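You operate a simulated robot arm through the tools that you are given. There is no shell and no other tool. Be economical: measure what you need, move in short steps, check, and stop when the job is done.

Carry out the task below with a simulated two-armed robot. There is one attempt and no reset: what you move stays moved.

## Task
Take the green plug gauge and put it on top of the black rubber pad on the top of the grading bench. Push the bench drawer shut. Put the carton on the table top away on the carton table. Fetch the cylinder and stand it on the low stand. Any order will do. Set down upright: cylinder.

Only the result counts: the job must be done as asked and must still hold three seconds after the hand-in. Knocking over, shifting, dropping, spilling or breaking anything else fails it.

## Robot
Two 7-joint arms with fingered hands on one trunk, on a base that drives. Base frame: it is fixed to the floor where the robot stands at the start and does not move with it; the origin is under the middle of the robot, x ahead of it, y to its left, z up; the surface under the hand at the start is at about z = 850. Units: mm, degrees, N and s.
The left shoulder is at the start at [80, 197, 1481], the right one opposite. With the tool pointing down near the work surface each hand reaches from about 100 to 720 mm from the robot's upright axis, wherever it stands, measured 20 degrees to its own side. Places, roughly: bench drawer [200, -300, 700]; carton [-1250, -1250, 750]; carton table [-7600, 6700, 800]; cylinder [-750, -3750, 1000]; green plug gauge (3x3x7 cm) [700, 0, 900]; low stand [-1500, -6300, 600]; rubber pad [0, -2500, 750]. Payload 4 kg a hand.
The tool frame of a hand sits at the grasp point between the pads (the TCP): z along the fingers, y along the line on which they close. The tips reach 26 mm beyond it. The gripper opens to 132 mm. The gripper's body begins 73 mm behind the TCP. The gripper is a hand of 4 fingers: y runs from the thumb to the fingers, the wrist lies at [0, 0, -239] in the tool frame.
Orientation is that of the tool frame in the base frame, as a unit quaternion [x, y, z, w]. With the fingers straight down and closing along the base's y, the tool's x points along the base's -x, its y along +y and its z along -z.

## Interface
- The arms move only by the tool jog_arm. It takes "left_targets", "right_targets" or both (then of equal length, played together; a hand with none holds still); each is a list of rows, each a list of 6 numbers: the shift along the tool's x, y, z in mm, then the turn, a rotation vector about the tool's x, y, z in degrees. In form: [[dx, dy, dz, ax, ay, az], ...]. A call has 1 to 12 rows; each row shifts and turns the commanded pose from where the row before left it, along the tool's axes as they then stand. A row lasts 0.2 s, in which the tool goes at most 50 mm and 8.6 degrees; a call with a longer step from one row to the next is refused whole. A pose out of reach is approached as far as the arm can. The call stops where the force on the tool passes 40 N (or 10 N more than at its start, if that is more) or the arm is blocked; 0.2 s more then pass. In this call time passes only in rows, and 0.2 s behind the last. The reply holds the time, the measured pose of the TCP, the force on the tool along the base axes, the opening and the grip force, in the units named above and with some noise, with the torque about the TCP (base axes, N m) and any sound that the robot's microphone picked up.
- Cameras (640 x 400 px; columns grow to the right, rows downward): "scene" is now at [72.6, -36.6, 1616.1]; the picture's right is [-0.65, -0.76, 0.00], its down [-0.71, 0.60, -0.36] and it looks along [0.28, -0.24, -0.93] (base axes); focal length 261 px, centre (320, 200). "left" rides on the left gripper at [-68, 2, -97] in its tool frame; the picture's right is [-0.03, -1.00, 0.00], its down [0.82, -0.02, -0.58] and it looks along [0.58, -0.01, 0.82] (tool axes); focal length 270 px, centre (320, 200). "right" rides on the right gripper at [68, 2, -97] in its tool frame; the picture's right is [-0.03, 1.00, 0.00], its down [-0.82, -0.02, -0.58] and it looks along [-0.58, -0.01, 0.82] (tool axes); focal length 270 px, centre (320, 200). There is no depth. A picture from a camera that has moved, and an enlarged one, comes with that camera's place and axes in the base frame and with its lens.
- camera(camera): a new picture of that camera. It takes no simulated time.
- raise_lower(by): slides the trunk up (or, below 0, down) by that many mm; the arms and the scene camera ride with it, the base frame stays. It gives what a move gives, with no picture.
- roll_base(legs): drives the robot by 1 to 6 legs, each [ahead, left, turn to the left] in mm, mm and degrees, along the robot's own axes; the way and the turn of a leg run together, so that a leg with both is an arc; at most 1500 mm and 180 degrees a leg. The arms and the cameras ride along, it lands a little off, and it stops where it bumps. It gives what a move gives.
- finger_targets(finger1, finger2, finger3, thumb_bend, hand): sets how far each is bent, from 0 (flat) to 1 (curled in); at 0.3 the hand is open as for a grip, at 0.7 the pads meet at the TCP. One left out holds its place. A second passes; each finger stops where it meets its share of the squeeze, and holds until it gets a number again. It is the only way to open and close the hand. It gives what a move gives, with no picture; readings hold the bend of each and the force on the fingers (four entries, about 0 where the hand has none), thumb and palm.
- head_to(pan, tilt): turns the head with the scene camera to pan (to the left, within 86 degrees either way) and tilt (down, from -29 to 69), counted from straight ahead of the robot. It gives what a move gives.
- close_up(camera, box): a new picture of the part [left, top, right, bottom] of that camera's present view, enlarged. It takes no simulated time.
- finish_job(): hands the job in; it is judged then, once.

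Work in short steps. Places have to be worked out from the pictures, the camera data and where the tool is seen: move nearer, look again, correct. Check each grasp and each placing, and mend what went wrong. You have 165 turns and 130 pictures in all, those below and enlarged ones among them. Open the grippers and draw the arms clear of the work before you hand the job in, unless the task says otherwise; then end with one line.

The tools are called after "Request:" as name(argument=value, ...) on one line, values as JSON. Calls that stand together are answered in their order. jog_arm: Moves the arms, as the interface text tells. Its arguments: {"type":"object","properties":{"left_targets":{"type":"array","items":{"type":"array","items":{"type":"number"}}},"right_targets":{"type":"array","items":{"type":"array","items":{"type":"number"}}}},"required":[]} The other tools are called the same way: raise_lower (by) slides the trunk up or down; finger_targets (finger1, finger2, finger3, thumb_bend, hand) moves the fingers one by one; roll_base (legs) drives the base; head_to (pan, tilt) turns the head that bears the scene camera; camera (camera) takes a picture; close_up (camera, box) takes an enlarged picture of a part of a camera's view; finish_job () hands the job in.

At the start:

```text
t: 0.0
left_position: [316.9, -17.0, 1046.4]
left_tcp_rot: [0.0, 1.0, 0.001, 0.0]
left_force: [-1.1, 0.0, 0.5]
left_moment: [-0.01, -0.03, 0.01]
left_width: 131.8
left_grip_force: 0.2
left_shape: jaw
left_bend: [0.3, 0.3, 0.3, 0.3]
left_finger forces: [0.1, 0.0, 0.0, 0.0, 0.1, 0.0]
right_position: [347.2, -350.1, 1053.1]
right_tcp_rot: [0.001, 0.999, -0.024, 0.045]
right_force: [0.4, -0.5, -0.1]
right_moment: [-0.01, 0.03, -0.04]
right_width: 131.9
right_grip_force: 0.0
right_shape: jaw
right_bend: [0.3, 0.3, 0.3, 0.3]
right_finger forces: [0.1, 0.0, 0.0, 0.0, 0.0, 0.1]
trunk travel left (down, up): [-782.0, 58.0]
robot x, y, heading: [1.2, 2.2, 0.1]
head pan, tilt: [-40.2, 68.6]
```

scene: 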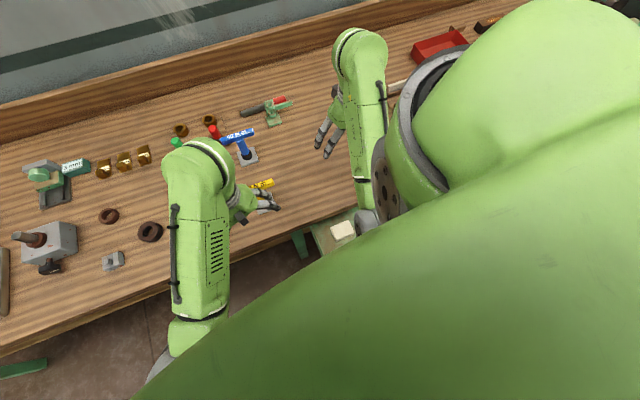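
right: 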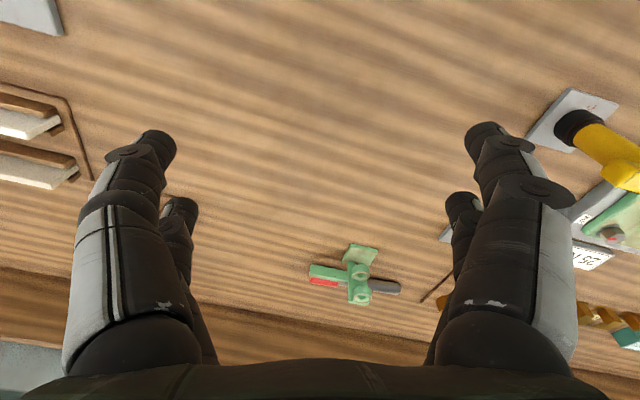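
left: 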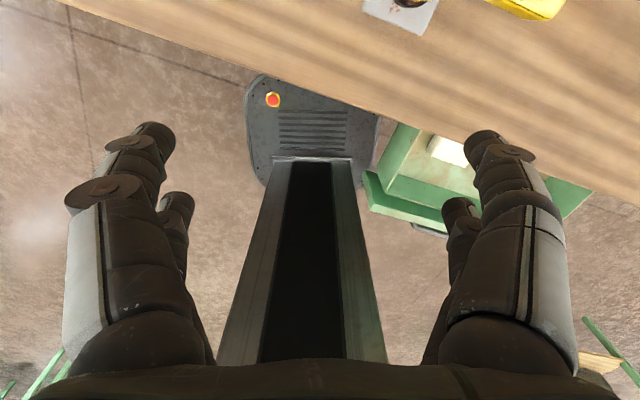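

The bench is ahead, with the open drawer low in front of it. I'll look straight ahead first to find the plug gauge.

Request:
head_to(pan=0, tilt=50)

Request:
camera(camera="scene")

Request:
head_to(pan=-80, tilt=30)

Request:
camera(camera="scene")

```text
t: 1.1
left_position: [316.3, -18.1, 1042.7]
left_tcp_rot: [0.001, 1.0, 0.0, 0.0]
left_force: [0.1, 0.0, 1.0]
left_moment: [-0.05, -0.04, 0.03]
left_width: 132.0
left_grip_force: 0.1
left_shape: jaw
left_bend: [0.3, 0.3, 0.3, 0.3]
left_finger forces: [0.1, 0.0, 0.0, 0.1, 0.0, 0.1]
right_position: [349.5, -350.5, 1051.2]
right_tcp_rot: [0.002, 0.998, -0.027, 0.049]
right_force: [0.2, 1.0, 0.0]
right_moment: [0.05, 0.0, -0.01]
right_width: 131.8
right_grip_force: 0.1
right_shape: jaw
right_bend: [0.3, 0.3, 0.3, 0.3]
right_finger forces: [0.0, 0.0, 0.0, 0.1, 0.0, 0.1]
trunk travel left (down, up): [-782.0, 58.0]
robot x, y, heading: [1.4, -2.9, 0.2]
head pan, tilt: [0.0, 50.0]
```

```text
126 pictures are left
camera scene: at [106.7, -0.5, 1634.0], right [0.0, -1.0, 0.0], down [-0.77, 0.0, -0.64], along [0.64, 0.0, -0.77], focal length 261 px, centre (320, 200)
```

scene: 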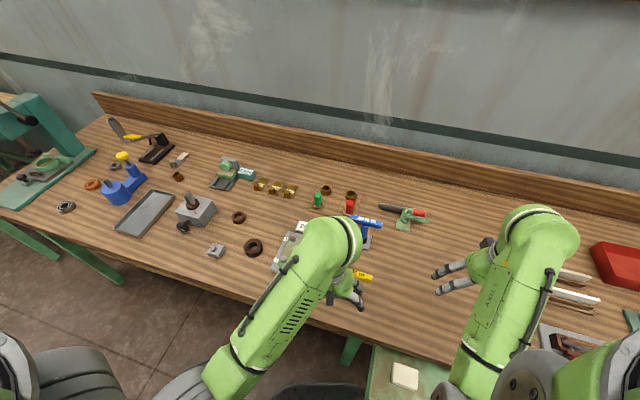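

```text
t: 2.6
left_position: [317.1, -18.0, 1038.9]
left_tcp_rot: [0.001, 1.0, 0.0, 0.0]
left_force: [-0.3, 0.1, -0.2]
left_moment: [0.01, -0.02, 0.01]
left_width: 131.9
left_grip_force: 0.1
left_shape: jaw
left_bend: [0.3, 0.3, 0.3, 0.3]
left_finger forces: [0.1, 0.1, 0.1, 0.0, 0.0, 0.0]
right_position: [350.3, -351.2, 1050.4]
right_tcp_rot: [0.002, 0.998, -0.029, 0.05]
right_force: [-0.3, -0.8, -0.2]
right_moment: [0.0, -0.02, -0.01]
right_width: 132.1
right_grip_force: 0.1
right_shape: jaw
right_bend: [0.3, 0.3, 0.3, 0.3]
right_finger forces: [0.0, 0.0, 0.0, 0.0, 0.0, 0.0]
trunk travel left (down, up): [-782.0, 58.0]
robot x, y, heading: [1.9, -1.0, -0.1]
head pan, tilt: [-80.0, 30.0]
```

```text
125 pictures are left
camera scene: at [45.6, -89.4, 1659.6], right [-0.98, -0.17, 0.0], down [-0.09, 0.49, -0.87], along [0.15, -0.85, -0.5], focal length 261 px, centre (320, 200)
```

scene: 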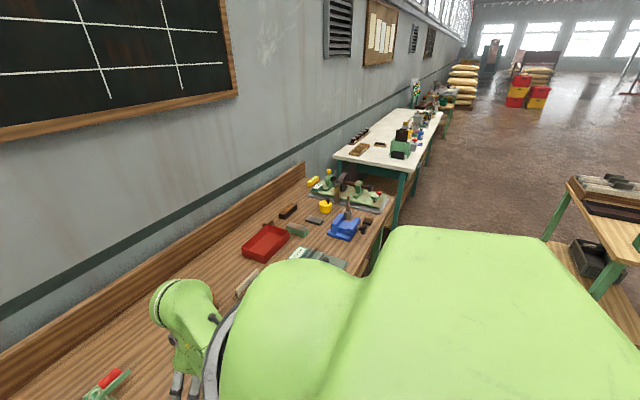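

The green item at about (733, 7) is likely the plug gauge. I'll check it and the drawer in close-up.

Request:
head_to(pan=0, tilt=55)

Request:
close_up(camera="scene", box=[240, 130, 440, 255])

Request:
head_to(pan=-30, tilt=69)

Request:
camera(camera="scene")

```text
t: 4.1
left_position: [316.1, -18.1, 1036.3]
left_tcp_rot: [0.0, 1.0, 0.0, 0.0]
left_force: [-0.6, -0.5, -0.7]
left_moment: [0.0, 0.0, 0.02]
left_width: 132.1
left_grip_force: 0.1
left_shape: jaw
left_bend: [0.3, 0.3, 0.3, 0.3]
left_finger forces: [0.0, 0.0, 0.0, 0.0, 0.0, 0.0]
right_position: [352.0, -350.9, 1048.9]
right_tcp_rot: [0.001, 0.998, -0.029, 0.052]
right_force: [-0.8, -0.5, -0.1]
right_moment: [-0.02, 0.0, -0.02]
right_width: 132.1
right_grip_force: 0.0
right_shape: jaw
right_bend: [0.3, 0.3, 0.3, 0.3]
right_finger forces: [0.1, 0.0, 0.0, 0.1, 0.1, 0.0]
trunk travel left (down, up): [-782.0, 58.0]
robot x, y, heading: [-0.6, -0.9, 0.1]
head pan, tilt: [0.0, 55.0]
```

```text
3.20 times, centred on (340, 192) of scene
camera zoom: at [101.9, -0.4, 1622.1], right [0.0, -1.0, 0.0], down [-0.82, 0.0, -0.57], along [0.57, 0.0, -0.82], focal length 834 px, centre (256, 224)
```

zoom: 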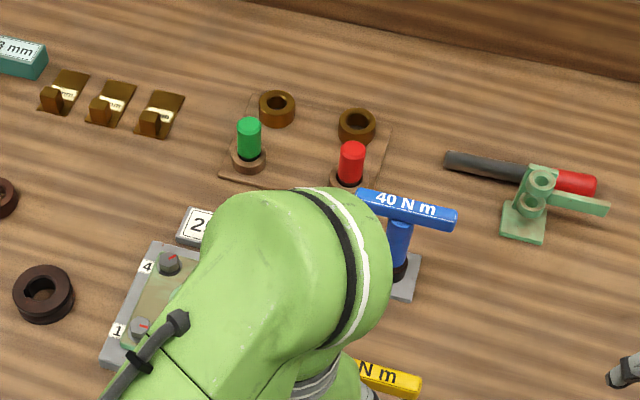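

```text
t: 5.1
left_position: [317.0, -18.3, 1037.1]
left_tcp_rot: [-0.001, 1.0, 0.0, 0.0]
left_force: [0.3, -0.4, -0.9]
left_moment: [-0.01, -0.02, -0.01]
left_width: 131.7
left_grip_force: 0.1
left_shape: jaw
left_bend: [0.3, 0.3, 0.3, 0.3]
left_finger forces: [0.0, 0.0, 0.0, 0.0, 0.0, 0.0]
right_position: [351.1, -351.4, 1049.5]
right_tcp_rot: [0.001, 0.998, -0.03, 0.053]
right_force: [0.4, -0.2, -0.2]
right_moment: [-0.01, 0.02, 0.02]
right_width: 131.8
right_grip_force: 0.0
right_shape: jaw
right_bend: [0.3, 0.3, 0.3, 0.3]
right_finger forces: [0.1, 0.0, 0.0, 0.1, 0.0, 0.0]
trunk travel left (down, up): [-782.0, 58.0]
robot x, y, heading: [0.2, -2.9, 0.0]
head pan, tilt: [-30.0, 68.8]
```

```text
123 pictures are left
camera scene: at [78.2, -28.2, 1607.0], right [-0.5, -0.87, 0.0], down [-0.81, 0.47, -0.36], along [0.31, -0.18, -0.93], focal length 261 px, centre (320, 200)
```

scene: 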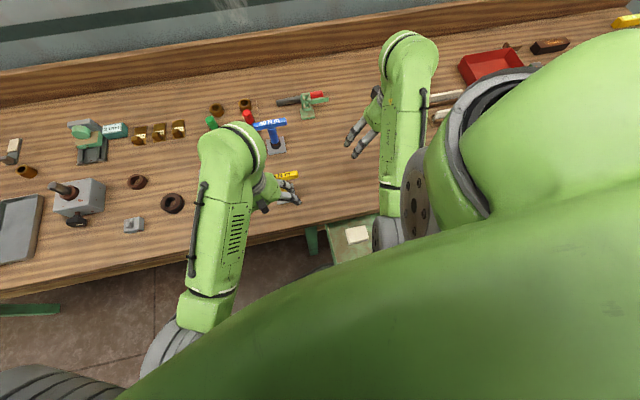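

The green plug stands in a ring at about (715, 7). The open drawer is close to the base, so I'll shut it first. I back off and look at it.

Request:
roll_base(legs=[[-400, 0, 0]])

Request:
head_to(pan=-5, tilt=60)

Request:
camera(camera="scene")

Request:
camera(camera="right")

Request:
camera(camera="left")

```text
t: 7.6
left_position: [-86.5, -18.5, 1037.0]
left_tcp_rot: [-0.002, 1.0, 0.0, 0.0]
left_force: [-0.3, -0.2, -0.2]
left_moment: [-0.01, 0.01, -0.02]
left_width: 131.6
left_grip_force: 0.1
left_shape: jaw
left_bend: [0.3, 0.3, 0.3, 0.3]
left_finger forces: [0.0, 0.1, 0.1, 0.1, 0.0, 0.0]
right_position: [-48.9, -351.3, 1049.2]
right_tcp_rot: [0.0, 0.998, -0.03, 0.052]
right_force: [-0.1, -0.1, -0.3]
right_moment: [-0.01, 0.04, 0.01]
right_width: 132.0
right_grip_force: 0.0
right_shape: jaw
right_bend: [0.3, 0.3, 0.3, 0.3]
right_finger forces: [0.1, 0.1, 0.0, 0.0, 0.1, 0.1]
trunk travel left (down, up): [-782.0, 58.0]
robot x, y, heading: [-402.8, -0.4, 0.1]
head pan, tilt: [-30.0, 68.8]
```

```text
t: 8.5
left_position: [-88.8, -18.4, 1038.5]
left_tcp_rot: [-0.001, 1.0, 0.0, 0.0]
left_force: [-0.2, -0.3, -0.3]
left_moment: [0.0, -0.02, 0.02]
left_width: 131.9
left_grip_force: 0.1
left_shape: jaw
left_bend: [0.3, 0.3, 0.3, 0.3]
left_finger forces: [0.1, 0.1, 0.1, 0.0, 0.0, 0.1]
right_position: [-52.1, -352.4, 1053.1]
right_tcp_rot: [0.0, 0.998, -0.031, 0.055]
right_force: [-0.3, 0.8, 0.3]
right_moment: [0.01, -0.02, 0.0]
right_width: 131.9
right_grip_force: 0.0
right_shape: jaw
right_bend: [0.3, 0.3, 0.3, 0.3]
right_finger forces: [0.0, 0.0, 0.1, 0.0, 0.0, 0.0]
trunk travel left (down, up): [-782.0, 58.0]
robot x, y, heading: [-403.6, -0.2, 0.1]
head pan, tilt: [-5.0, 60.0]
```

```text
122 pictures are left
camera scene: at [-309.4, -6.5, 1616.8], right [-0.09, -1.0, 0.0], down [-0.86, 0.07, -0.5], along [0.5, -0.04, -0.87], focal length 261 px, centre (320, 200)
```

scene: 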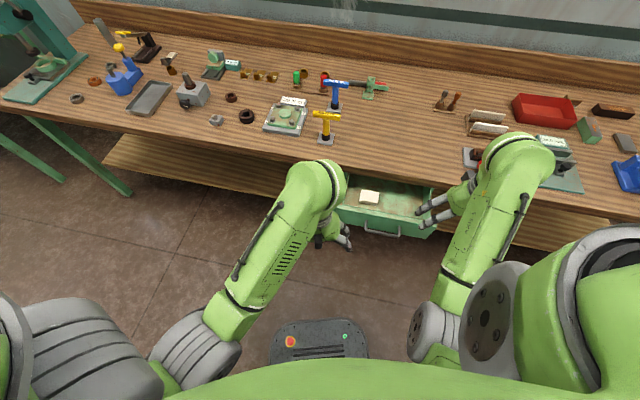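

```text
121 pictures are left
camera right: at [-128.7, -345.1, 1138.9], right [0.03, 1.0, -0.06], down [0.75, 0.02, 0.66], along [0.66, -0.06, -0.75], focal length 270 px, centre (320, 200)
```

right: 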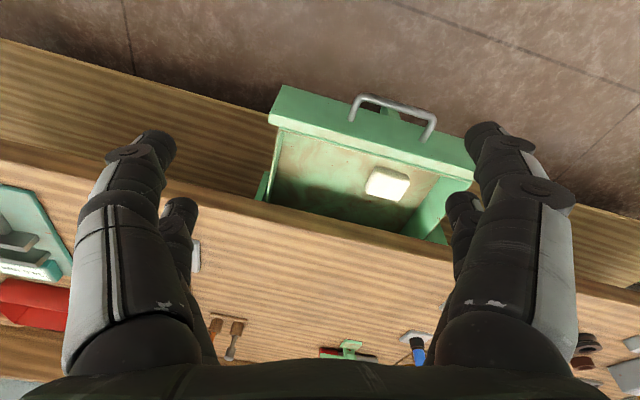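

```text
120 pictures are left
camera left: at [-21.2, -16.5, 1135.1], right [0.03, -1.0, 0.0], down [-0.82, -0.02, 0.58], along [-0.58, -0.02, -0.82], focal length 270 px, centre (320, 200)
```

left: 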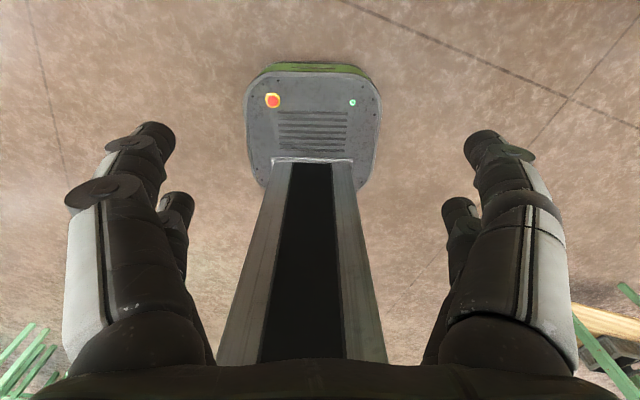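

The drawer face runs from about (6,-421) to (131,-123), so the bench is turned about -22°. I'll square up to the drawer, right hand off to one side of the handle.

Request:
roll_base(legs=[[85, 83, 0], [0, 0, -22]])

Request:
finger_targets(hand="right", finger1=0.7, finger2=0.7, finger3=0.7, thumb_bend=0.7)

Request:
camera(camera="scene")

Request:
camera(camera="right")

```text
t: 10.9
left_position: [-35.3, -50.1, 1038.3]
left_tcp_rot: [0.189, 0.982, 0.0, 0.0]
left_force: [0.8, 0.7, -0.1]
left_moment: [0.02, 0.04, 0.02]
left_width: 131.7
left_grip_force: 0.0
left_shape: jaw
left_bend: [0.3, 0.3, 0.3, 0.3]
left_finger forces: [0.1, 0.0, 0.0, 0.0, 0.0, 0.1]
right_position: [-122.7, -374.6, 1051.5]
right_tcp_rot: [0.19, 0.98, -0.041, 0.048]
right_force: [-0.9, -1.2, -0.2]
right_moment: [0.02, 0.01, 0.01]
right_width: 132.0
right_grip_force: 0.1
right_shape: jaw
right_bend: [0.3, 0.3, 0.3, 0.3]
right_finger forces: [0.0, 0.1, 0.0, 0.0, 0.0, 0.1]
trunk travel left (down, up): [-782.0, 58.0]
robot x, y, heading: [-322.2, 82.2, -22.2]
head pan, tilt: [-5.0, 60.0]
```

```text
t: 11.9
left_position: [-32.3, -51.6, 1038.8]
left_tcp_rot: [0.189, 0.982, 0.0, 0.0]
left_force: [0.8, 0.1, 0.4]
left_moment: [0.03, -0.04, 0.01]
left_width: 132.0
left_grip_force: 0.0
left_shape: jaw
left_bend: [0.3, 0.3, 0.3, 0.3]
left_finger forces: [0.0, 0.1, 0.0, 0.1, 0.0, 0.1]
right_position: [-123.3, -376.2, 1052.3]
right_tcp_rot: [0.191, 0.98, -0.041, 0.048]
right_force: [0.1, -0.3, -0.4]
right_moment: [0.0, -0.03, 0.02]
right_width: 1.5
right_grip_force: 0.2
right_shape: fingers
right_bend: [0.7, 0.7, 0.7, 0.7]
right_finger forces: [0.0, 0.0, 0.0, 0.0, 0.1, 0.0]
trunk travel left (down, up): [-782.0, 58.0]
robot x, y, heading: [-320.5, 82.2, -21.8]
head pan, tilt: [-5.0, 60.0]
```

```text
119 pictures are left
camera scene: at [-232.9, 42.7, 1616.6], right [-0.45, -0.89, 0.0], down [-0.77, 0.39, -0.5], along [0.45, -0.23, -0.87], focal length 261 px, centre (320, 200)
```

scene: 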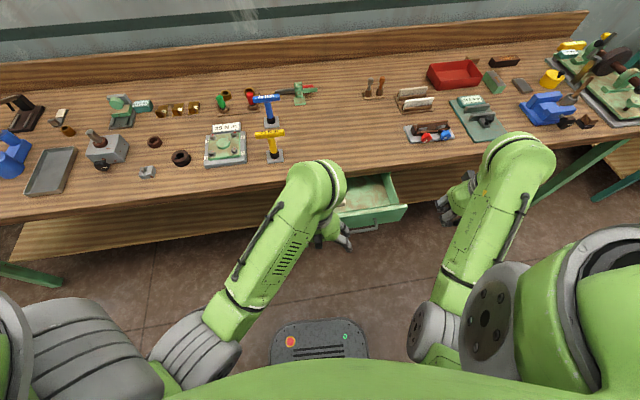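

```text
118 pictures are left
camera right: at [-192.0, -338.7, 1139.2], right [0.4, 0.91, -0.06], down [0.7, -0.26, 0.66], along [0.59, -0.31, -0.75], focal length 270 px, centre (320, 200)
```

right: 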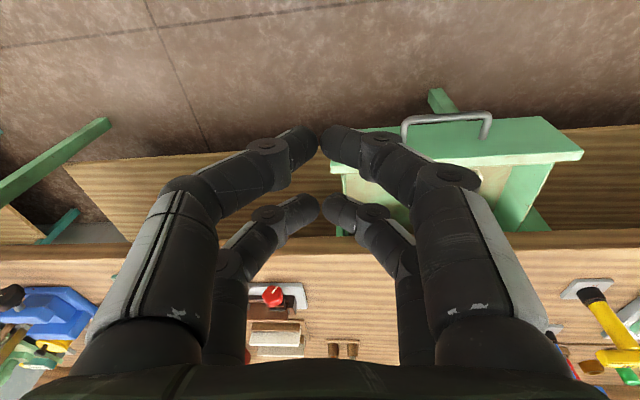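

Drawer face centre is about (101,-265). I'll take the closed right hand down in front of the face, 70 mm left, then pitch the fingers forward.

Request:
jog_arm(right_targets=[[0, 35, 47, 0, 0, 0], [0, 35, 47, 0, 0, 0], [0, 0, 47, 0, 0, 0], [0, 0, 47, 0, 0, 0], [0, 0, 47, 0, 0, 0], [0, 0, 47, 0, 0, 0], [0, 0, 45, 0, 0, 0], [0, 0, 0, 0, -8, 0], [0, 0, 0, 0, -8, 0], [0, 0, 0, 0, -8, 0], [0, 0, 0, 0, -8, 0], [0, 0, 0, 0, -8, 0]])

Request:
camera(camera="right")

Request:
camera(camera="scene")

```text
refused: row 1 steps farther than a row can; nothing moved
```

```text
117 pictures are left
camera right: at [-192.0, -338.7, 1139.2], right [0.4, 0.91, -0.06], down [0.7, -0.26, 0.66], along [0.59, -0.31, -0.75], focal length 270 px, centre (320, 200)
```

right: 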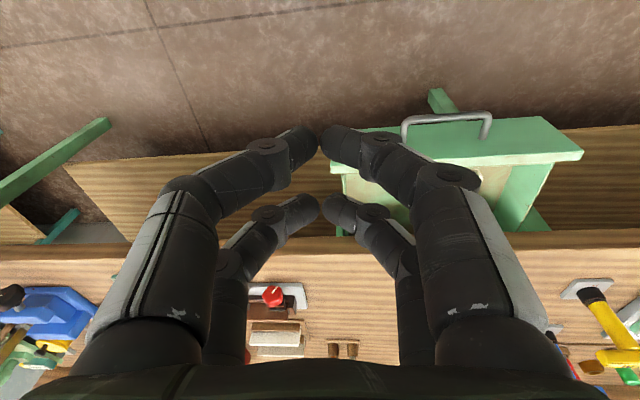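

```text
116 pictures are left
camera scene: at [-232.9, 42.7, 1616.6], right [-0.45, -0.89, 0.0], down [-0.77, 0.39, -0.5], along [0.45, -0.23, -0.87], focal length 261 px, centre (320, 200)
```

scene: 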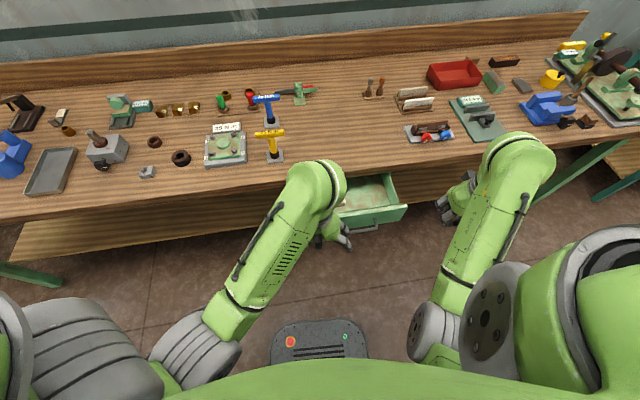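

A row stepped too far, so I resend it with smaller rows.

Request:
jog_arm(right_targets=[[0, 47, 0, 0, 0, 0], [0, 23, 43, 0, 0, 0], [0, 0, 49, 0, 0, 0], [0, 0, 49, 0, 0, 0], [0, 0, 49, 0, 0, 0], [0, 0, 49, 0, 0, 0], [0, 0, 49, 0, 0, 0], [0, 0, 40, 0, -8, 0], [0, 0, 0, 0, -8, 0], [0, 0, 0, 0, -8, 0], [0, 0, 0, 0, -8, 0], [0, 0, 0, 0, -8, 0]])

Request:
camera(camera="right")

```text
t: 14.5
left_position: [-33.7, -50.2, 1037.1]
left_tcp_rot: [0.189, 0.982, 0.0, 0.0]
left_force: [0.2, -0.9, 0.8]
left_moment: [0.0, 0.0, 0.03]
left_width: 131.6
left_grip_force: 0.1
left_shape: jaw
left_bend: [0.3, 0.3, 0.3, 0.3]
left_finger forces: [0.0, 0.0, 0.0, 0.0, 0.1, 0.1]
right_position: [-18.3, -259.4, 741.4]
right_tcp_rot: [0.166, 0.904, -0.105, 0.381]
right_force: [0.6, -0.5, 0.9]
right_moment: [0.0, -0.01, 0.0]
right_width: 0.9
right_grip_force: 0.1
right_shape: fingers
right_bend: [0.7, 0.7, 0.7, 0.7]
right_finger forces: [0.1, 0.0, 0.0, 0.0, 0.0, 0.0]
right hand out of reach, approached as far as the arm can: row 9, 10, 11, 12
trunk travel left (down, up): [-782.0, 58.0]
robot x, y, heading: [-322.8, 83.0, -21.8]
head pan, tilt: [-5.0, 60.0]
```

```text
115 pictures are left
camera right: at [-125.5, -212.6, 757.4], right [0.4, 0.92, -0.04], down [0.15, -0.02, 0.99], along [0.91, -0.4, -0.14], focal length 270 px, centre (320, 200)
```

right: 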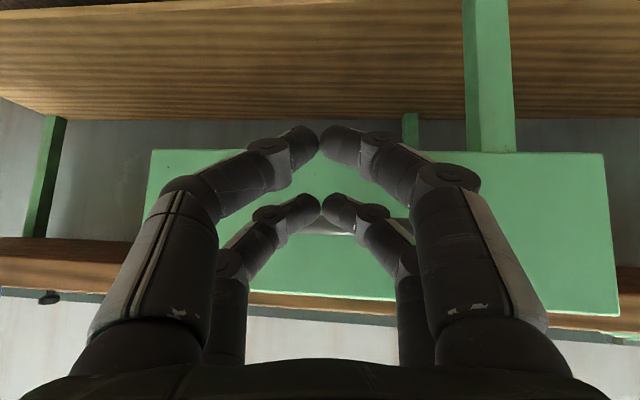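

The face is z≈692–800, with the handle in front of my fingers. I shift right 80 mm to clear the handle.

Request:
jog_arm(right_targets=[[0, -40, 0, 0, 0, 0], [0, -40, 0, 0, 0, 0], [-28, 0, 29, 0, 0, 0]])

Request:
camera(camera="right")

```text
t: 15.3
left_position: [-32.3, -51.6, 1038.3]
left_tcp_rot: [0.19, 0.982, -0.001, -0.001]
left_force: [-0.7, 0.3, -0.1]
left_moment: [0.05, -0.01, 0.04]
left_width: 132.0
left_grip_force: 0.1
left_shape: jaw
left_bend: [0.3, 0.3, 0.3, 0.3]
left_finger forces: [0.0, 0.0, 0.0, 0.0, 0.0, 0.1]
right_position: [18.1, -273.8, 740.3]
right_tcp_rot: [0.166, 0.904, -0.106, 0.38]
right_force: [-0.1, 0.9, -1.0]
right_moment: [-0.01, 0.0, -0.03]
right_width: 1.1
right_grip_force: 0.0
right_shape: fingers
right_bend: [0.7, 0.7, 0.7, 0.7]
right_finger forces: [0.0, 0.1, 0.0, 0.1, 0.0, 0.0]
right hand out of reach, approached as far as the arm can: row 1, 2
trunk travel left (down, up): [-782.0, 58.0]
robot x, y, heading: [-320.9, 84.9, -21.6]
head pan, tilt: [-5.0, 60.0]
```

```text
114 pictures are left
camera right: at [-87.6, -227.4, 756.6], right [0.4, 0.92, -0.05], down [0.15, -0.02, 0.99], along [0.9, -0.4, -0.15], focal length 270 px, centre (320, 200)
```

right: 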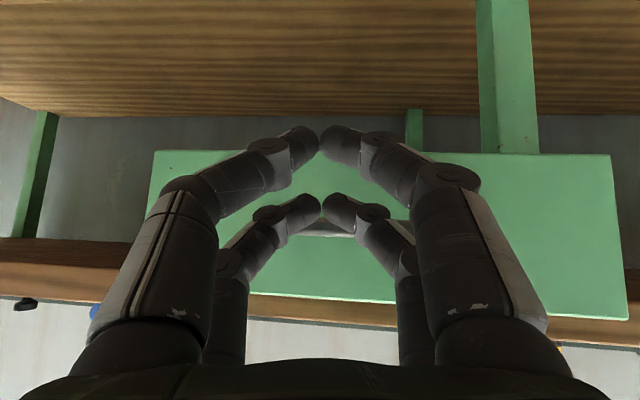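

The drawer keeps the same size in view although I advanced 40 mm, so the fingers are already pushing it by the handle. I go on pushing along its travel.

Request:
jog_arm(right_targets=[[-28, 0, 29, 0, 0, 0], [-28, 0, 29, 0, 0, 0]])

Request:
camera(camera="right")

Request:
camera(camera="scene")

```text
t: 15.9
left_position: [-30.2, -51.1, 1037.6]
left_tcp_rot: [0.188, 0.982, 0.0, -0.001]
left_force: [0.1, 0.0, 0.6]
left_moment: [0.02, 0.0, 0.03]
left_width: 132.0
left_grip_force: 0.1
left_shape: jaw
left_bend: [0.3, 0.3, 0.3, 0.3]
left_finger forces: [0.0, 0.1, 0.0, 0.1, 0.1, 0.1]
right_position: [95.6, -305.6, 744.3]
right_tcp_rot: [0.167, 0.904, -0.108, 0.379]
right_force: [-0.4, 0.2, 0.0]
right_moment: [0.01, -0.04, 0.0]
right_width: 1.4
right_grip_force: 0.0
right_shape: fingers
right_bend: [0.7, 0.7, 0.7, 0.7]
right_finger forces: [0.0, 0.1, 0.0, 0.0, 0.1, 0.0]
trunk travel left (down, up): [-782.0, 58.0]
robot x, y, heading: [-321.8, 85.4, -21.9]
head pan, tilt: [-5.0, 60.0]
```

```text
113 pictures are left
camera right: at [-9.7, -258.5, 759.1], right [0.4, 0.92, -0.05], down [0.15, -0.01, 0.99], along [0.9, -0.4, -0.15], focal length 270 px, centre (320, 200)
```

right: 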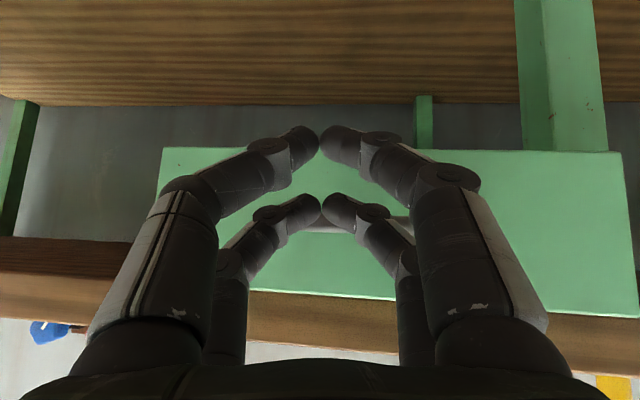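

```text
112 pictures are left
camera scene: at [-229.5, 41.1, 1616.6], right [-0.45, -0.89, 0.0], down [-0.77, 0.39, -0.5], along [0.44, -0.22, -0.87], focal length 261 px, centre (320, 200)
```

scene: 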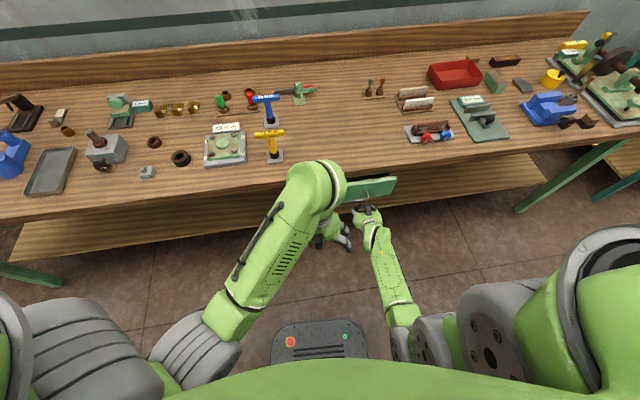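

The drawer is nearly in. I push on in smaller steps until it resists.

Request:
jog_arm(right_targets=[[-14, 0, 14, 0, 0, 0], [-14, 0, 14, 0, 0, 0], [-14, 0, 14, 0, 0, 0], [-14, 0, 14, 0, 0, 0], [-14, 0, 14, 0, 0, 0], [-14, 0, 14, 0, 0, 0]])

Request:
camera(camera="right")

Request:
camera(camera="scene")

```text
t: 17.1
left_position: [-34.2, -51.3, 1037.6]
left_tcp_rot: [0.19, 0.982, 0.0, 0.0]
left_force: [0.5, -0.3, 0.7]
left_moment: [0.03, -0.01, -0.01]
left_width: 131.9
left_grip_force: 0.1
left_shape: jaw
left_bend: [0.3, 0.3, 0.3, 0.3]
left_finger forces: [0.1, 0.0, 0.1, 0.0, 0.1, 0.1]
right_position: [164.5, -334.4, 722.5]
right_tcp_rot: [0.167, 0.911, -0.1, 0.364]
right_force: [-4.9, 1.2, -0.9]
right_moment: [-0.04, -0.11, 0.18]
right_width: 1.0
right_grip_force: 1.6
right_shape: fingers
right_bend: [0.7, 0.7, 0.7, 0.7]
right_finger forces: [0.0, 3.9, 0.0, 0.0, 0.1, 0.0]
right hand out of reach, approached as far as the arm can: row 1, 4
trunk travel left (down, up): [-782.0, 58.0]
robot x, y, heading: [-324.6, 83.4, -21.6]
head pan, tilt: [-5.0, 60.0]
stopped in row 6 (right hand): the force on the tool passed its limit at 48 N (the readings are from after the stop); the commanded pose is now the measured one
```

```text
111 pictures are left
camera right: at [59.4, -288.7, 743.0], right [0.39, 0.92, -0.04], down [0.18, -0.03, 0.98], along [0.9, -0.4, -0.18], focal length 270 px, centre (320, 200)
```

right: 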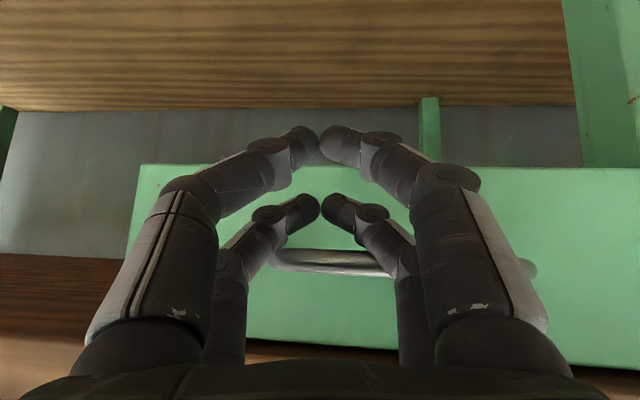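

```text
110 pictures are left
camera scene: at [-234.2, 42.8, 1616.8], right [-0.45, -0.89, 0.0], down [-0.77, 0.39, -0.5], along [0.45, -0.23, -0.87], focal length 261 px, centre (320, 200)
```

scene: 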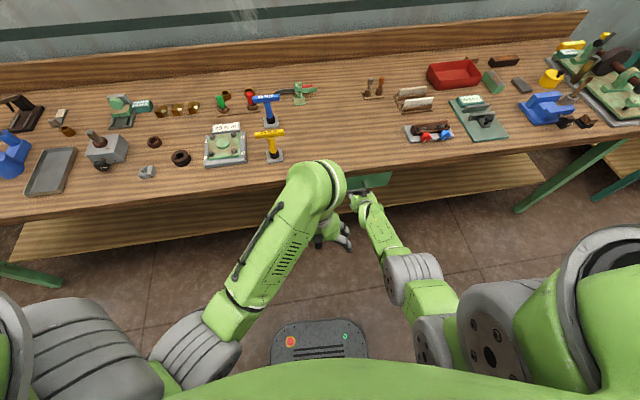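

Contact at 48 N with the fingers slipped just below the handle. I back off 60 mm and look at whether the face is flush.

Request:
jog_arm(right_targets=[[21, 0, -21, 0, 0, 0], [21, 0, -21, 0, 0, 0], [21, 0, -21, 0, 0, 0], [21, 0, -21, 0, 0, 0]])

Request:
camera(camera="right")

Request:
close_up(camera="scene", box=[270, 120, 450, 232])

```text
t: 18.1
left_position: [-34.8, -49.9, 1038.7]
left_tcp_rot: [0.19, 0.982, 0.0, 0.002]
left_force: [0.7, -0.6, 0.0]
left_moment: [0.0, -0.01, 0.02]
left_width: 131.8
left_grip_force: 0.1
left_shape: jaw
left_bend: [0.3, 0.3, 0.3, 0.3]
left_finger forces: [0.0, 0.1, 0.0, 0.1, 0.0, 0.1]
right_position: [56.4, -288.2, 725.0]
right_tcp_rot: [0.167, 0.909, -0.101, 0.367]
right_force: [0.0, 0.4, -0.3]
right_moment: [0.05, 0.02, -0.02]
right_width: 0.9
right_grip_force: 0.0
right_shape: fingers
right_bend: [0.7, 0.7, 0.7, 0.7]
right_finger forces: [0.0, 0.0, 0.1, 0.1, 0.0, 0.1]
trunk travel left (down, up): [-782.0, 58.0]
robot x, y, heading: [-319.2, 84.1, -22.1]
head pan, tilt: [-5.0, 60.0]
```

```text
109 pictures are left
camera right: at [-50.0, -241.7, 744.6], right [0.39, 0.92, -0.04], down [0.18, -0.03, 0.98], along [0.9, -0.4, -0.17], focal length 270 px, centre (320, 200)
```

right: 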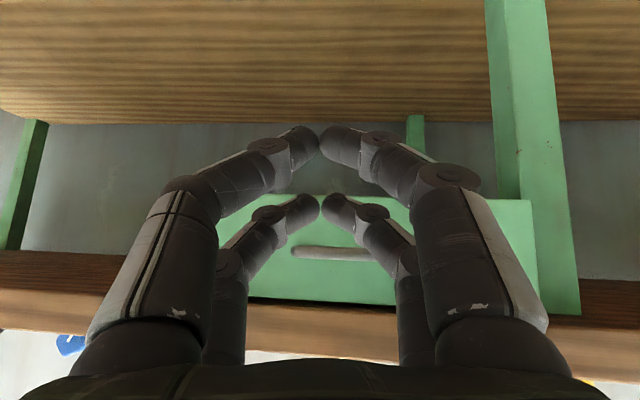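

```text
3.56 times, centred on (360, 176) of scene
camera zoom: at [-235.3, 43.4, 1616.9], right [-0.45, -0.89, 0.0], down [-0.77, 0.39, -0.5], along [0.45, -0.23, -0.87], focal length 927 px, centre (178, 285)
```

zoom: 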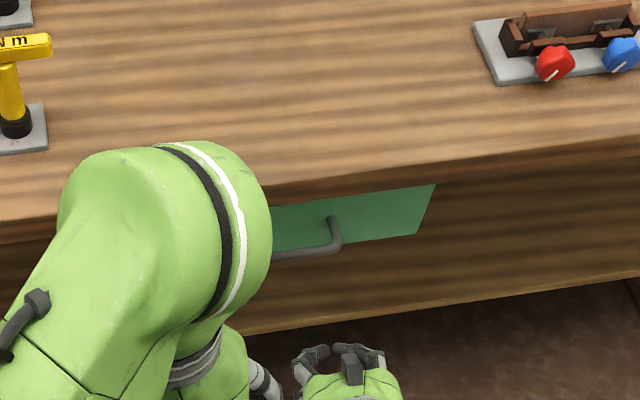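

The drawer now sits flush under the bench edge. I bring the right hand back upright and up, clear of the bench.

Request:
jog_arm(right_targets=[[20, 0, -21, 0, 8, 0], [20, 0, -21, 0, 8, 0], [0, 0, 0, 0, 8, 0], [0, 0, 0, 0, 8, 0], [0, 0, 0, 0, 8, 0], [0, 0, -49, 0, 0, 0], [0, 0, -49, 0, 0, 0], [0, 0, -49, 0, 0, 0], [0, 0, -49, 0, 0, 0], [0, 0, -49, 0, 0, 0], [0, 0, -49, 0, 0, 0], [0, 0, -49, 0, 0, 0]], left_targets=[[0, 0, -15, 0, 0, 0], [0, 0, -15, 0, 0, 0], [0, 0, -15, 0, 0, 0], [0, 0, -15, 0, 0, 0], [0, 0, -10, 0, 0, 0], [0, 0, -10, 0, 0, 0], [0, 0, 0, 0, 0, 0], [0, 0, 0, 0, 0, 0], [0, 0, 0, 0, 0, 0], [0, 0, 0, 0, 0, 0], [0, 0, 0, 0, 0, 0], [0, 0, 0, 0, 0, 0]])

Request:
camera(camera="right")

```text
t: 20.7
left_position: [-31.8, -55.4, 1047.9]
left_tcp_rot: [0.19, 0.982, -0.001, 0.0]
left_force: [0.0, -0.1, -0.2]
left_moment: [0.0, 0.03, -0.01]
left_width: 132.2
left_grip_force: 0.1
left_shape: jaw
left_bend: [0.3, 0.3, 0.3, 0.3]
left_finger forces: [0.0, 0.1, 0.0, 0.0, 0.0, 0.0]
left hand out of reach, approached as far as the arm can: row 1, 2, 3, 4, 5, 6
right_position: [-13.7, -238.8, 1069.0]
right_tcp_rot: [0.191, 0.98, -0.037, 0.034]
right_force: [-0.8, 0.6, 0.3]
right_moment: [-0.02, 0.0, 0.01]
right_width: 1.1
right_grip_force: 0.0
right_shape: fingers
right_bend: [0.7, 0.7, 0.7, 0.7]
right_finger forces: [0.0, 0.0, 0.0, 0.0, 0.0, 0.0]
right hand out of reach, approached as far as the arm can: row 12
trunk travel left (down, up): [-782.0, 58.0]
robot x, y, heading: [-320.8, 83.5, -21.8]
head pan, tilt: [-5.0, 60.0]
```

```text
107 pictures are left
camera right: at [-80.2, -204.2, 1158.5], right [0.4, 0.91, -0.06], down [0.72, -0.27, 0.64], along [0.57, -0.3, -0.76], focal length 270 px, centre (320, 200)
```

right: 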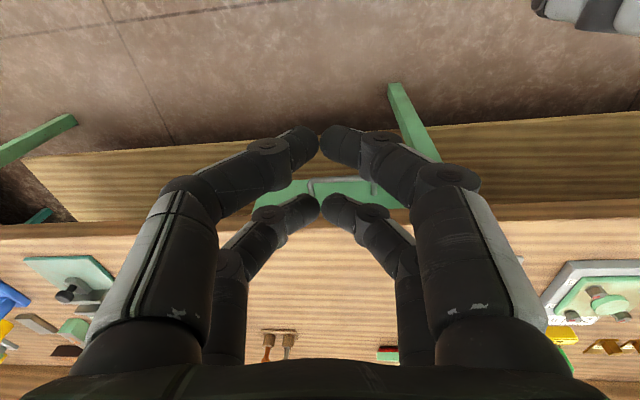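

Shut confirmed from above. I raise the trunk for clearance, open the right hand, and drive so the plug gauge comes within the left hand's reach.

Request:
raise_lower(by=50)

Request:
finger_targets(hand="right", finger1=0.3, finger2=0.3, finger3=0.3, thumb_bend=0.3)

Request:
roll_base(legs=[[370, 168, 0]])

Request:
head_to(pan=10, tilt=50)

Request:
camera(camera="scene")

Request:
camera(camera="left")

```text
t: 21.6
left_position: [-30.7, -56.1, 1098.4]
left_tcp_rot: [0.19, 0.982, 0.0, 0.001]
left_force: [0.1, -0.4, -0.2]
left_moment: [0.01, 0.02, -0.04]
left_width: 132.1
left_grip_force: 0.2
left_shape: jaw
left_bend: [0.3, 0.3, 0.3, 0.3]
left_finger forces: [0.0, 0.0, 0.0, 0.0, 0.1, 0.0]
right_position: [-13.1, -241.2, 1119.8]
right_tcp_rot: [0.191, 0.98, -0.037, 0.033]
right_force: [0.0, 0.5, 0.0]
right_moment: [0.01, -0.02, 0.01]
right_width: 0.9
right_grip_force: 0.0
right_shape: fingers
right_bend: [0.7, 0.7, 0.7, 0.7]
right_finger forces: [0.1, 0.1, 0.0, 0.0, 0.1, 0.0]
trunk travel left (down, up): [-832.0, 8.0]
robot x, y, heading: [-321.3, 85.9, -21.6]
head pan, tilt: [-5.0, 60.0]
```

```text
t: 22.6
left_position: [-32.3, -54.9, 1098.3]
left_tcp_rot: [0.189, 0.982, -0.002, 0.001]
left_force: [-0.3, 0.1, -0.3]
left_moment: [-0.02, 0.01, 0.0]
left_width: 131.9
left_grip_force: 0.0
left_shape: jaw
left_bend: [0.3, 0.3, 0.3, 0.3]
left_finger forces: [0.0, 0.0, 0.1, 0.0, 0.0, 0.1]
right_position: [-11.9, -240.4, 1118.3]
right_tcp_rot: [0.191, 0.98, -0.038, 0.034]
right_force: [-1.1, -0.9, 0.6]
right_moment: [0.0, -0.01, -0.02]
right_width: 132.3
right_grip_force: 0.1
right_shape: fingers
right_bend: [0.3, 0.3, 0.3, 0.3]
right_finger forces: [0.0, 0.1, 0.0, 0.0, 0.0, 0.1]
trunk travel left (down, up): [-832.0, 8.0]
robot x, y, heading: [-319.8, 86.5, -21.8]
head pan, tilt: [-5.0, 60.0]
```

```text
t: 25.2
left_position: [370.8, -35.2, 1098.9]
left_tcp_rot: [0.19, 0.982, -0.001, 0.002]
left_force: [-0.3, -0.9, 0.3]
left_moment: [-0.01, -0.03, -0.01]
left_width: 131.9
left_grip_force: 0.0
left_shape: jaw
left_bend: [0.3, 0.3, 0.3, 0.3]
left_finger forces: [0.0, 0.1, 0.1, 0.0, 0.0, 0.1]
right_position: [389.3, -220.5, 1118.8]
right_tcp_rot: [0.192, 0.98, -0.037, 0.034]
right_force: [0.3, -1.1, -0.2]
right_moment: [-0.02, -0.03, -0.02]
right_width: 132.5
right_grip_force: 0.1
right_shape: fingers
right_bend: [0.3, 0.3, 0.3, 0.3]
right_finger forces: [0.0, 0.0, 0.0, 0.0, 0.0, 0.0]
trunk travel left (down, up): [-832.0, 8.0]
robot x, y, heading: [83.3, 102.2, -21.8]
head pan, tilt: [-5.0, 60.0]
```

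```text
t: 25.9
left_position: [373.1, -35.3, 1097.8]
left_tcp_rot: [0.191, 0.982, -0.001, 0.0]
left_force: [0.6, 0.4, -0.3]
left_moment: [-0.01, -0.01, 0.0]
left_width: 132.3
left_grip_force: 0.1
left_shape: jaw
left_bend: [0.3, 0.3, 0.3, 0.3]
left_finger forces: [0.0, 0.0, 0.0, 0.0, 0.0, 0.0]
right_position: [390.8, -220.4, 1119.7]
right_tcp_rot: [0.191, 0.98, -0.038, 0.033]
right_force: [-0.6, 0.8, -0.3]
right_moment: [0.01, 0.01, 0.01]
right_width: 132.4
right_grip_force: 0.0
right_shape: fingers
right_bend: [0.3, 0.3, 0.3, 0.3]
right_finger forces: [0.0, 0.1, 0.1, 0.0, 0.0, 0.0]
trunk travel left (down, up): [-832.0, 8.0]
robot x, y, heading: [83.6, 98.1, -21.8]
head pan, tilt: [10.0, 50.0]
```

```text
106 pictures are left
camera scene: at [187.2, 77.7, 1679.3], right [-0.21, -0.98, 0.0], down [-0.75, 0.16, -0.64], along [0.63, -0.13, -0.77], focal length 261 px, centre (320, 200)
```

scene: 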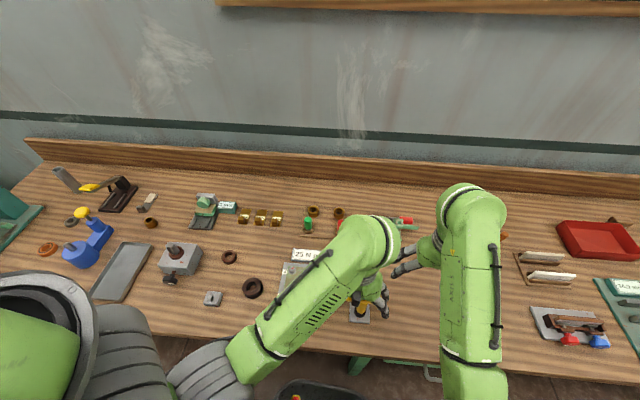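

```text
105 pictures are left
camera left: at [436.5, -59.3, 1194.8], right [-0.35, -0.94, 0.0], down [-0.77, 0.29, 0.58], along [-0.54, 0.2, -0.82], focal length 270 px, centre (320, 200)
```

left: 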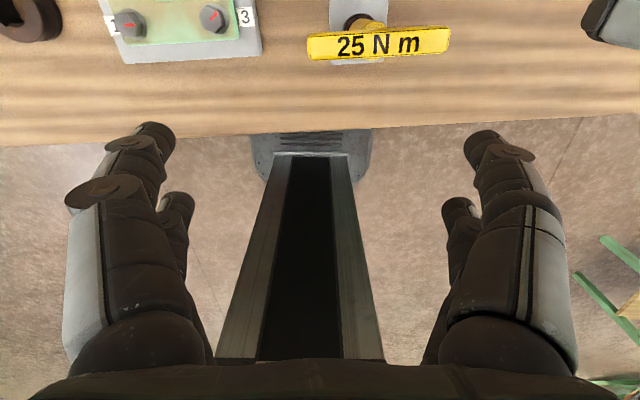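

The green plug reads about (712, 14). I zoom in to see how it is held and refine its position.

Request:
close_up(camera="scene", box=[268, 190, 364, 250])

```text
6.67 times, centred on (316, 220) of scene
camera zoom: at [187.2, 77.7, 1679.3], right [-0.21, -0.98, 0.0], down [-0.75, 0.16, -0.64], along [0.63, -0.13, -0.77], focal length 1738 px, centre (347, 67)
```

zoom: 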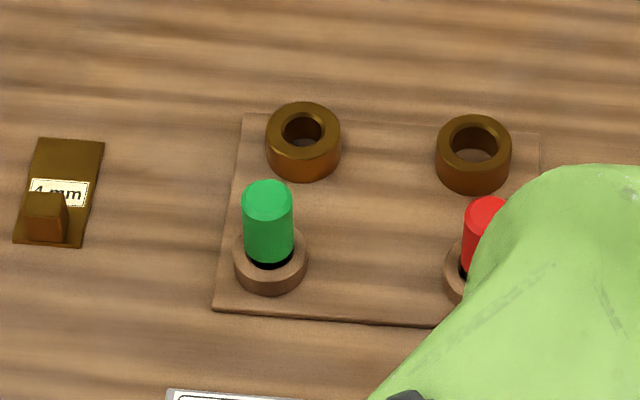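

The plug stands in a socket at (721, 12), top at z≈928, with its green grip from about 885 to 928. I move the left hand over it with the fingers partly closed.

Request:
finger_targets(hand="left", finger1=0.45, finger2=0.45, finger3=0.45, thumb_bend=0.45)

Request:
jog_arm(left_targets=[[-38, 21.75, 0, 0, 0, 0], [-38, 21.75, 0, 0, 0, 0], [-38, 21.75, 0, 0, 0, 0], [-38, 21.75, 0, 0, 0, 0], [-38, 21.75, 0, 0, 0, 0], [-38, 21.75, 0, 0, 0, 0], [-38, 21.75, 0, 0, 0, 0], [-38, 21.75, 0, 0, 0, 0], [0, 0, 40, 0, 0, 0], [0, 0, 40, 0, 0, 0]])

Request:
camera(camera="left")

Request:
close_up(camera="scene", box=[220, 130, 420, 255])

```text
t: 26.9
left_position: [374.5, -36.1, 1097.8]
left_tcp_rot: [0.189, 0.982, -0.001, 0.0]
left_force: [0.1, 0.7, 0.0]
left_moment: [-0.02, -0.04, 0.03]
left_width: 83.4
left_grip_force: 0.1
left_shape: fingers
left_bend: [0.45, 0.45, 0.45, 0.45]
left_finger forces: [0.0, 0.0, 0.0, 0.1, 0.0, 0.0]
right_position: [391.6, -219.7, 1117.5]
right_tcp_rot: [0.192, 0.98, -0.038, 0.034]
right_force: [0.0, 0.1, -0.6]
right_moment: [0.03, 0.01, 0.01]
right_width: 132.4
right_grip_force: 0.0
right_shape: fingers
right_bend: [0.3, 0.3, 0.3, 0.3]
right_finger forces: [0.1, 0.0, 0.0, 0.0, 0.0, 0.0]
trunk travel left (down, up): [-832.0, 8.0]
robot x, y, heading: [86.2, 105.4, -22.1]
head pan, tilt: [10.0, 50.0]
```

```text
t: 29.1
left_position: [720.7, 10.8, 1018.6]
left_tcp_rot: [0.19, 0.982, -0.002, 0.001]
left_force: [0.1, 1.1, 0.4]
left_moment: [0.03, -0.02, -0.03]
left_width: 83.4
left_grip_force: 0.0
left_shape: fingers
left_bend: [0.45, 0.45, 0.45, 0.45]
left_finger forces: [0.0, 0.1, 0.0, 0.1, 0.1, 0.0]
right_position: [391.7, -219.4, 1118.0]
right_tcp_rot: [0.192, 0.98, -0.037, 0.033]
right_force: [-0.7, 0.3, 0.3]
right_moment: [-0.01, -0.01, -0.02]
right_width: 132.3
right_grip_force: 0.1
right_shape: fingers
right_bend: [0.3, 0.3, 0.3, 0.3]
right_finger forces: [0.0, 0.1, 0.0, 0.0, 0.0, 0.1]
trunk travel left (down, up): [-832.0, 8.0]
robot x, y, heading: [83.0, 103.2, -21.9]
head pan, tilt: [10.0, 50.0]
```

```text
103 pictures are left
camera left: at [784.2, -12.3, 1115.7], right [-0.35, -0.94, 0.0], down [-0.77, 0.29, 0.58], along [-0.54, 0.2, -0.82], focal length 270 px, centre (320, 200)
```

left: 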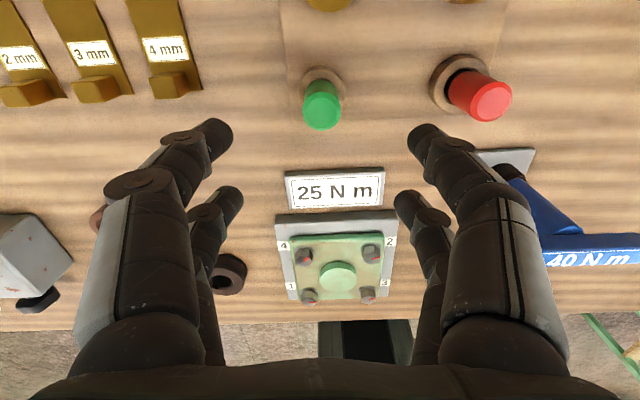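

```text
3.20 times, centred on (320, 192) of scene
camera zoom: at [187.2, 77.9, 1679.4], right [-0.21, -0.98, 0.0], down [-0.75, 0.16, -0.64], along [0.63, -0.13, -0.77], focal length 834 px, centre (320, 224)
```

zoom: 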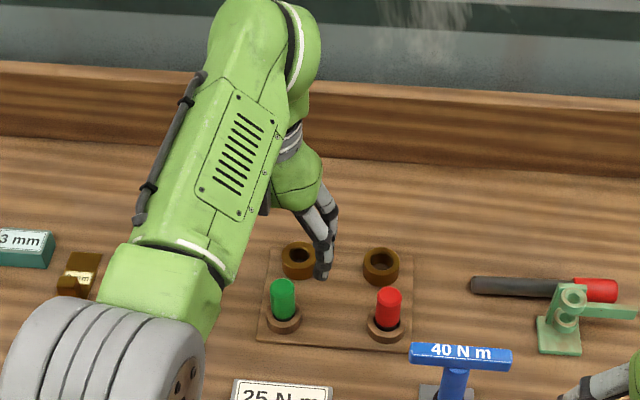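

The hand camera puts the plug about 10 mm further ahead, at (730, 6). I correct and descend halfway.

Request:
jog_arm(left_targets=[[-10, -1, 0, 0, 0, 0], [0, 0, 30, 0, 0, 0], [0, 0, 30, 0, 0, 0]])

Request:
camera(camera="left")

```text
t: 29.9
left_position: [730.4, 7.1, 958.9]
left_tcp_rot: [0.189, 0.982, -0.001, 0.001]
left_force: [-0.9, 0.0, 0.2]
left_moment: [-0.01, -0.04, -0.02]
left_width: 83.4
left_grip_force: 0.0
left_shape: fingers
left_bend: [0.45, 0.45, 0.45, 0.45]
left_finger forces: [0.0, 0.0, 0.1, 0.0, 0.0, 0.0]
right_position: [392.5, -219.9, 1118.9]
right_tcp_rot: [0.192, 0.98, -0.038, 0.034]
right_force: [0.4, 0.2, -0.2]
right_moment: [0.02, -0.05, -0.03]
right_width: 132.3
right_grip_force: 0.0
right_shape: fingers
right_bend: [0.3, 0.3, 0.3, 0.3]
right_finger forces: [0.0, 0.0, 0.0, 0.1, 0.0, 0.1]
trunk travel left (down, up): [-832.0, 8.0]
robot x, y, heading: [82.8, 108.0, -21.8]
head pan, tilt: [10.0, 50.0]
```

```text
101 pictures are left
camera left: at [792.6, -15.1, 1055.1], right [-0.35, -0.94, 0.0], down [-0.77, 0.29, 0.58], along [-0.54, 0.2, -0.82], focal length 270 px, centre (320, 200)
```

left: 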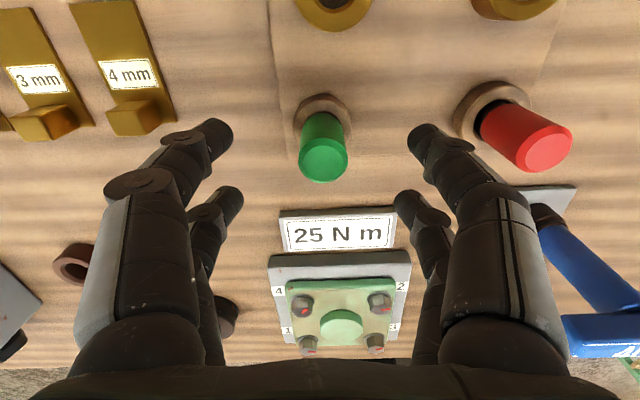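

Well centred; descending to z≈910 and closing.

Request:
jog_arm(left_targets=[[-1, -1, 25, 0, 0, 0], [0, 0, 24, 0, 0, 0]])

Request:
finger_targets(hand="left", finger1=0.75, finger2=0.75, finger3=0.75, thumb_bend=0.75)

Request:
camera(camera="left")

```text
t: 30.5
left_position: [731.1, 7.4, 908.6]
left_tcp_rot: [0.19, 0.982, 0.0, 0.0]
left_force: [0.0, 0.5, -1.0]
left_moment: [0.0, 0.0, 0.02]
left_width: 83.4
left_grip_force: 0.1
left_shape: fingers
left_bend: [0.45, 0.45, 0.45, 0.45]
left_finger forces: [0.1, 0.0, 0.0, 0.0, 0.1, 0.0]
right_position: [393.6, -220.2, 1118.0]
right_tcp_rot: [0.191, 0.98, -0.037, 0.033]
right_force: [0.3, 0.1, 0.4]
right_moment: [0.01, -0.01, 0.01]
right_width: 132.4
right_grip_force: 0.0
right_shape: fingers
right_bend: [0.3, 0.3, 0.3, 0.3]
right_finger forces: [0.1, 0.1, 0.0, 0.0, 0.0, 0.0]
trunk travel left (down, up): [-832.0, 8.0]
robot x, y, heading: [84.4, 108.1, -22.2]
head pan, tilt: [10.0, 50.0]
```

```text
t: 31.5
left_position: [730.2, 7.1, 909.0]
left_tcp_rot: [0.19, 0.982, -0.001, 0.0]
left_force: [0.3, -0.6, -0.4]
left_moment: [-0.05, -0.01, -0.01]
left_width: 0.0
left_grip_force: 10.4
left_shape: fingers
left_bend: [0.73, 0.73, 0.73, 0.72]
left_finger forces: [5.4, 5.1, 4.4, 0.1, 5.5, 0.0]
right_position: [391.9, -219.5, 1118.7]
right_tcp_rot: [0.191, 0.98, -0.037, 0.034]
right_force: [0.2, 0.3, 1.1]
right_moment: [0.0, 0.01, 0.01]
right_width: 132.2
right_grip_force: 0.1
right_shape: fingers
right_bend: [0.3, 0.3, 0.3, 0.3]
right_finger forces: [0.1, 0.0, 0.1, 0.1, 0.0, 0.0]
trunk travel left (down, up): [-832.0, 8.0]
robot x, y, heading: [83.9, 107.5, -21.9]
head pan, tilt: [10.0, 50.0]
```

```text
100 pictures are left
camera left: at [793.0, -16.9, 1006.4], right [-0.35, -0.94, 0.0], down [-0.77, 0.29, 0.58], along [-0.54, 0.2, -0.82], focal length 270 px, centre (320, 200)
```

left: 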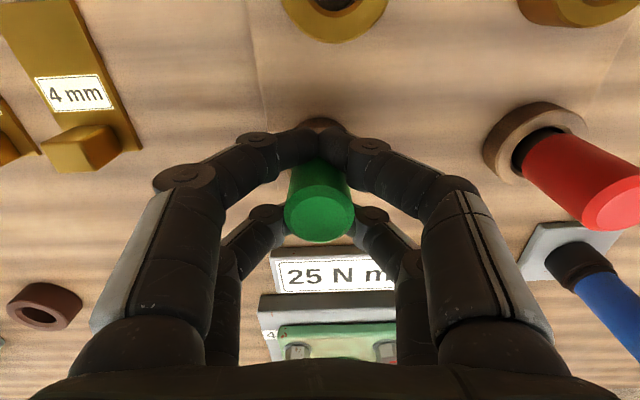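

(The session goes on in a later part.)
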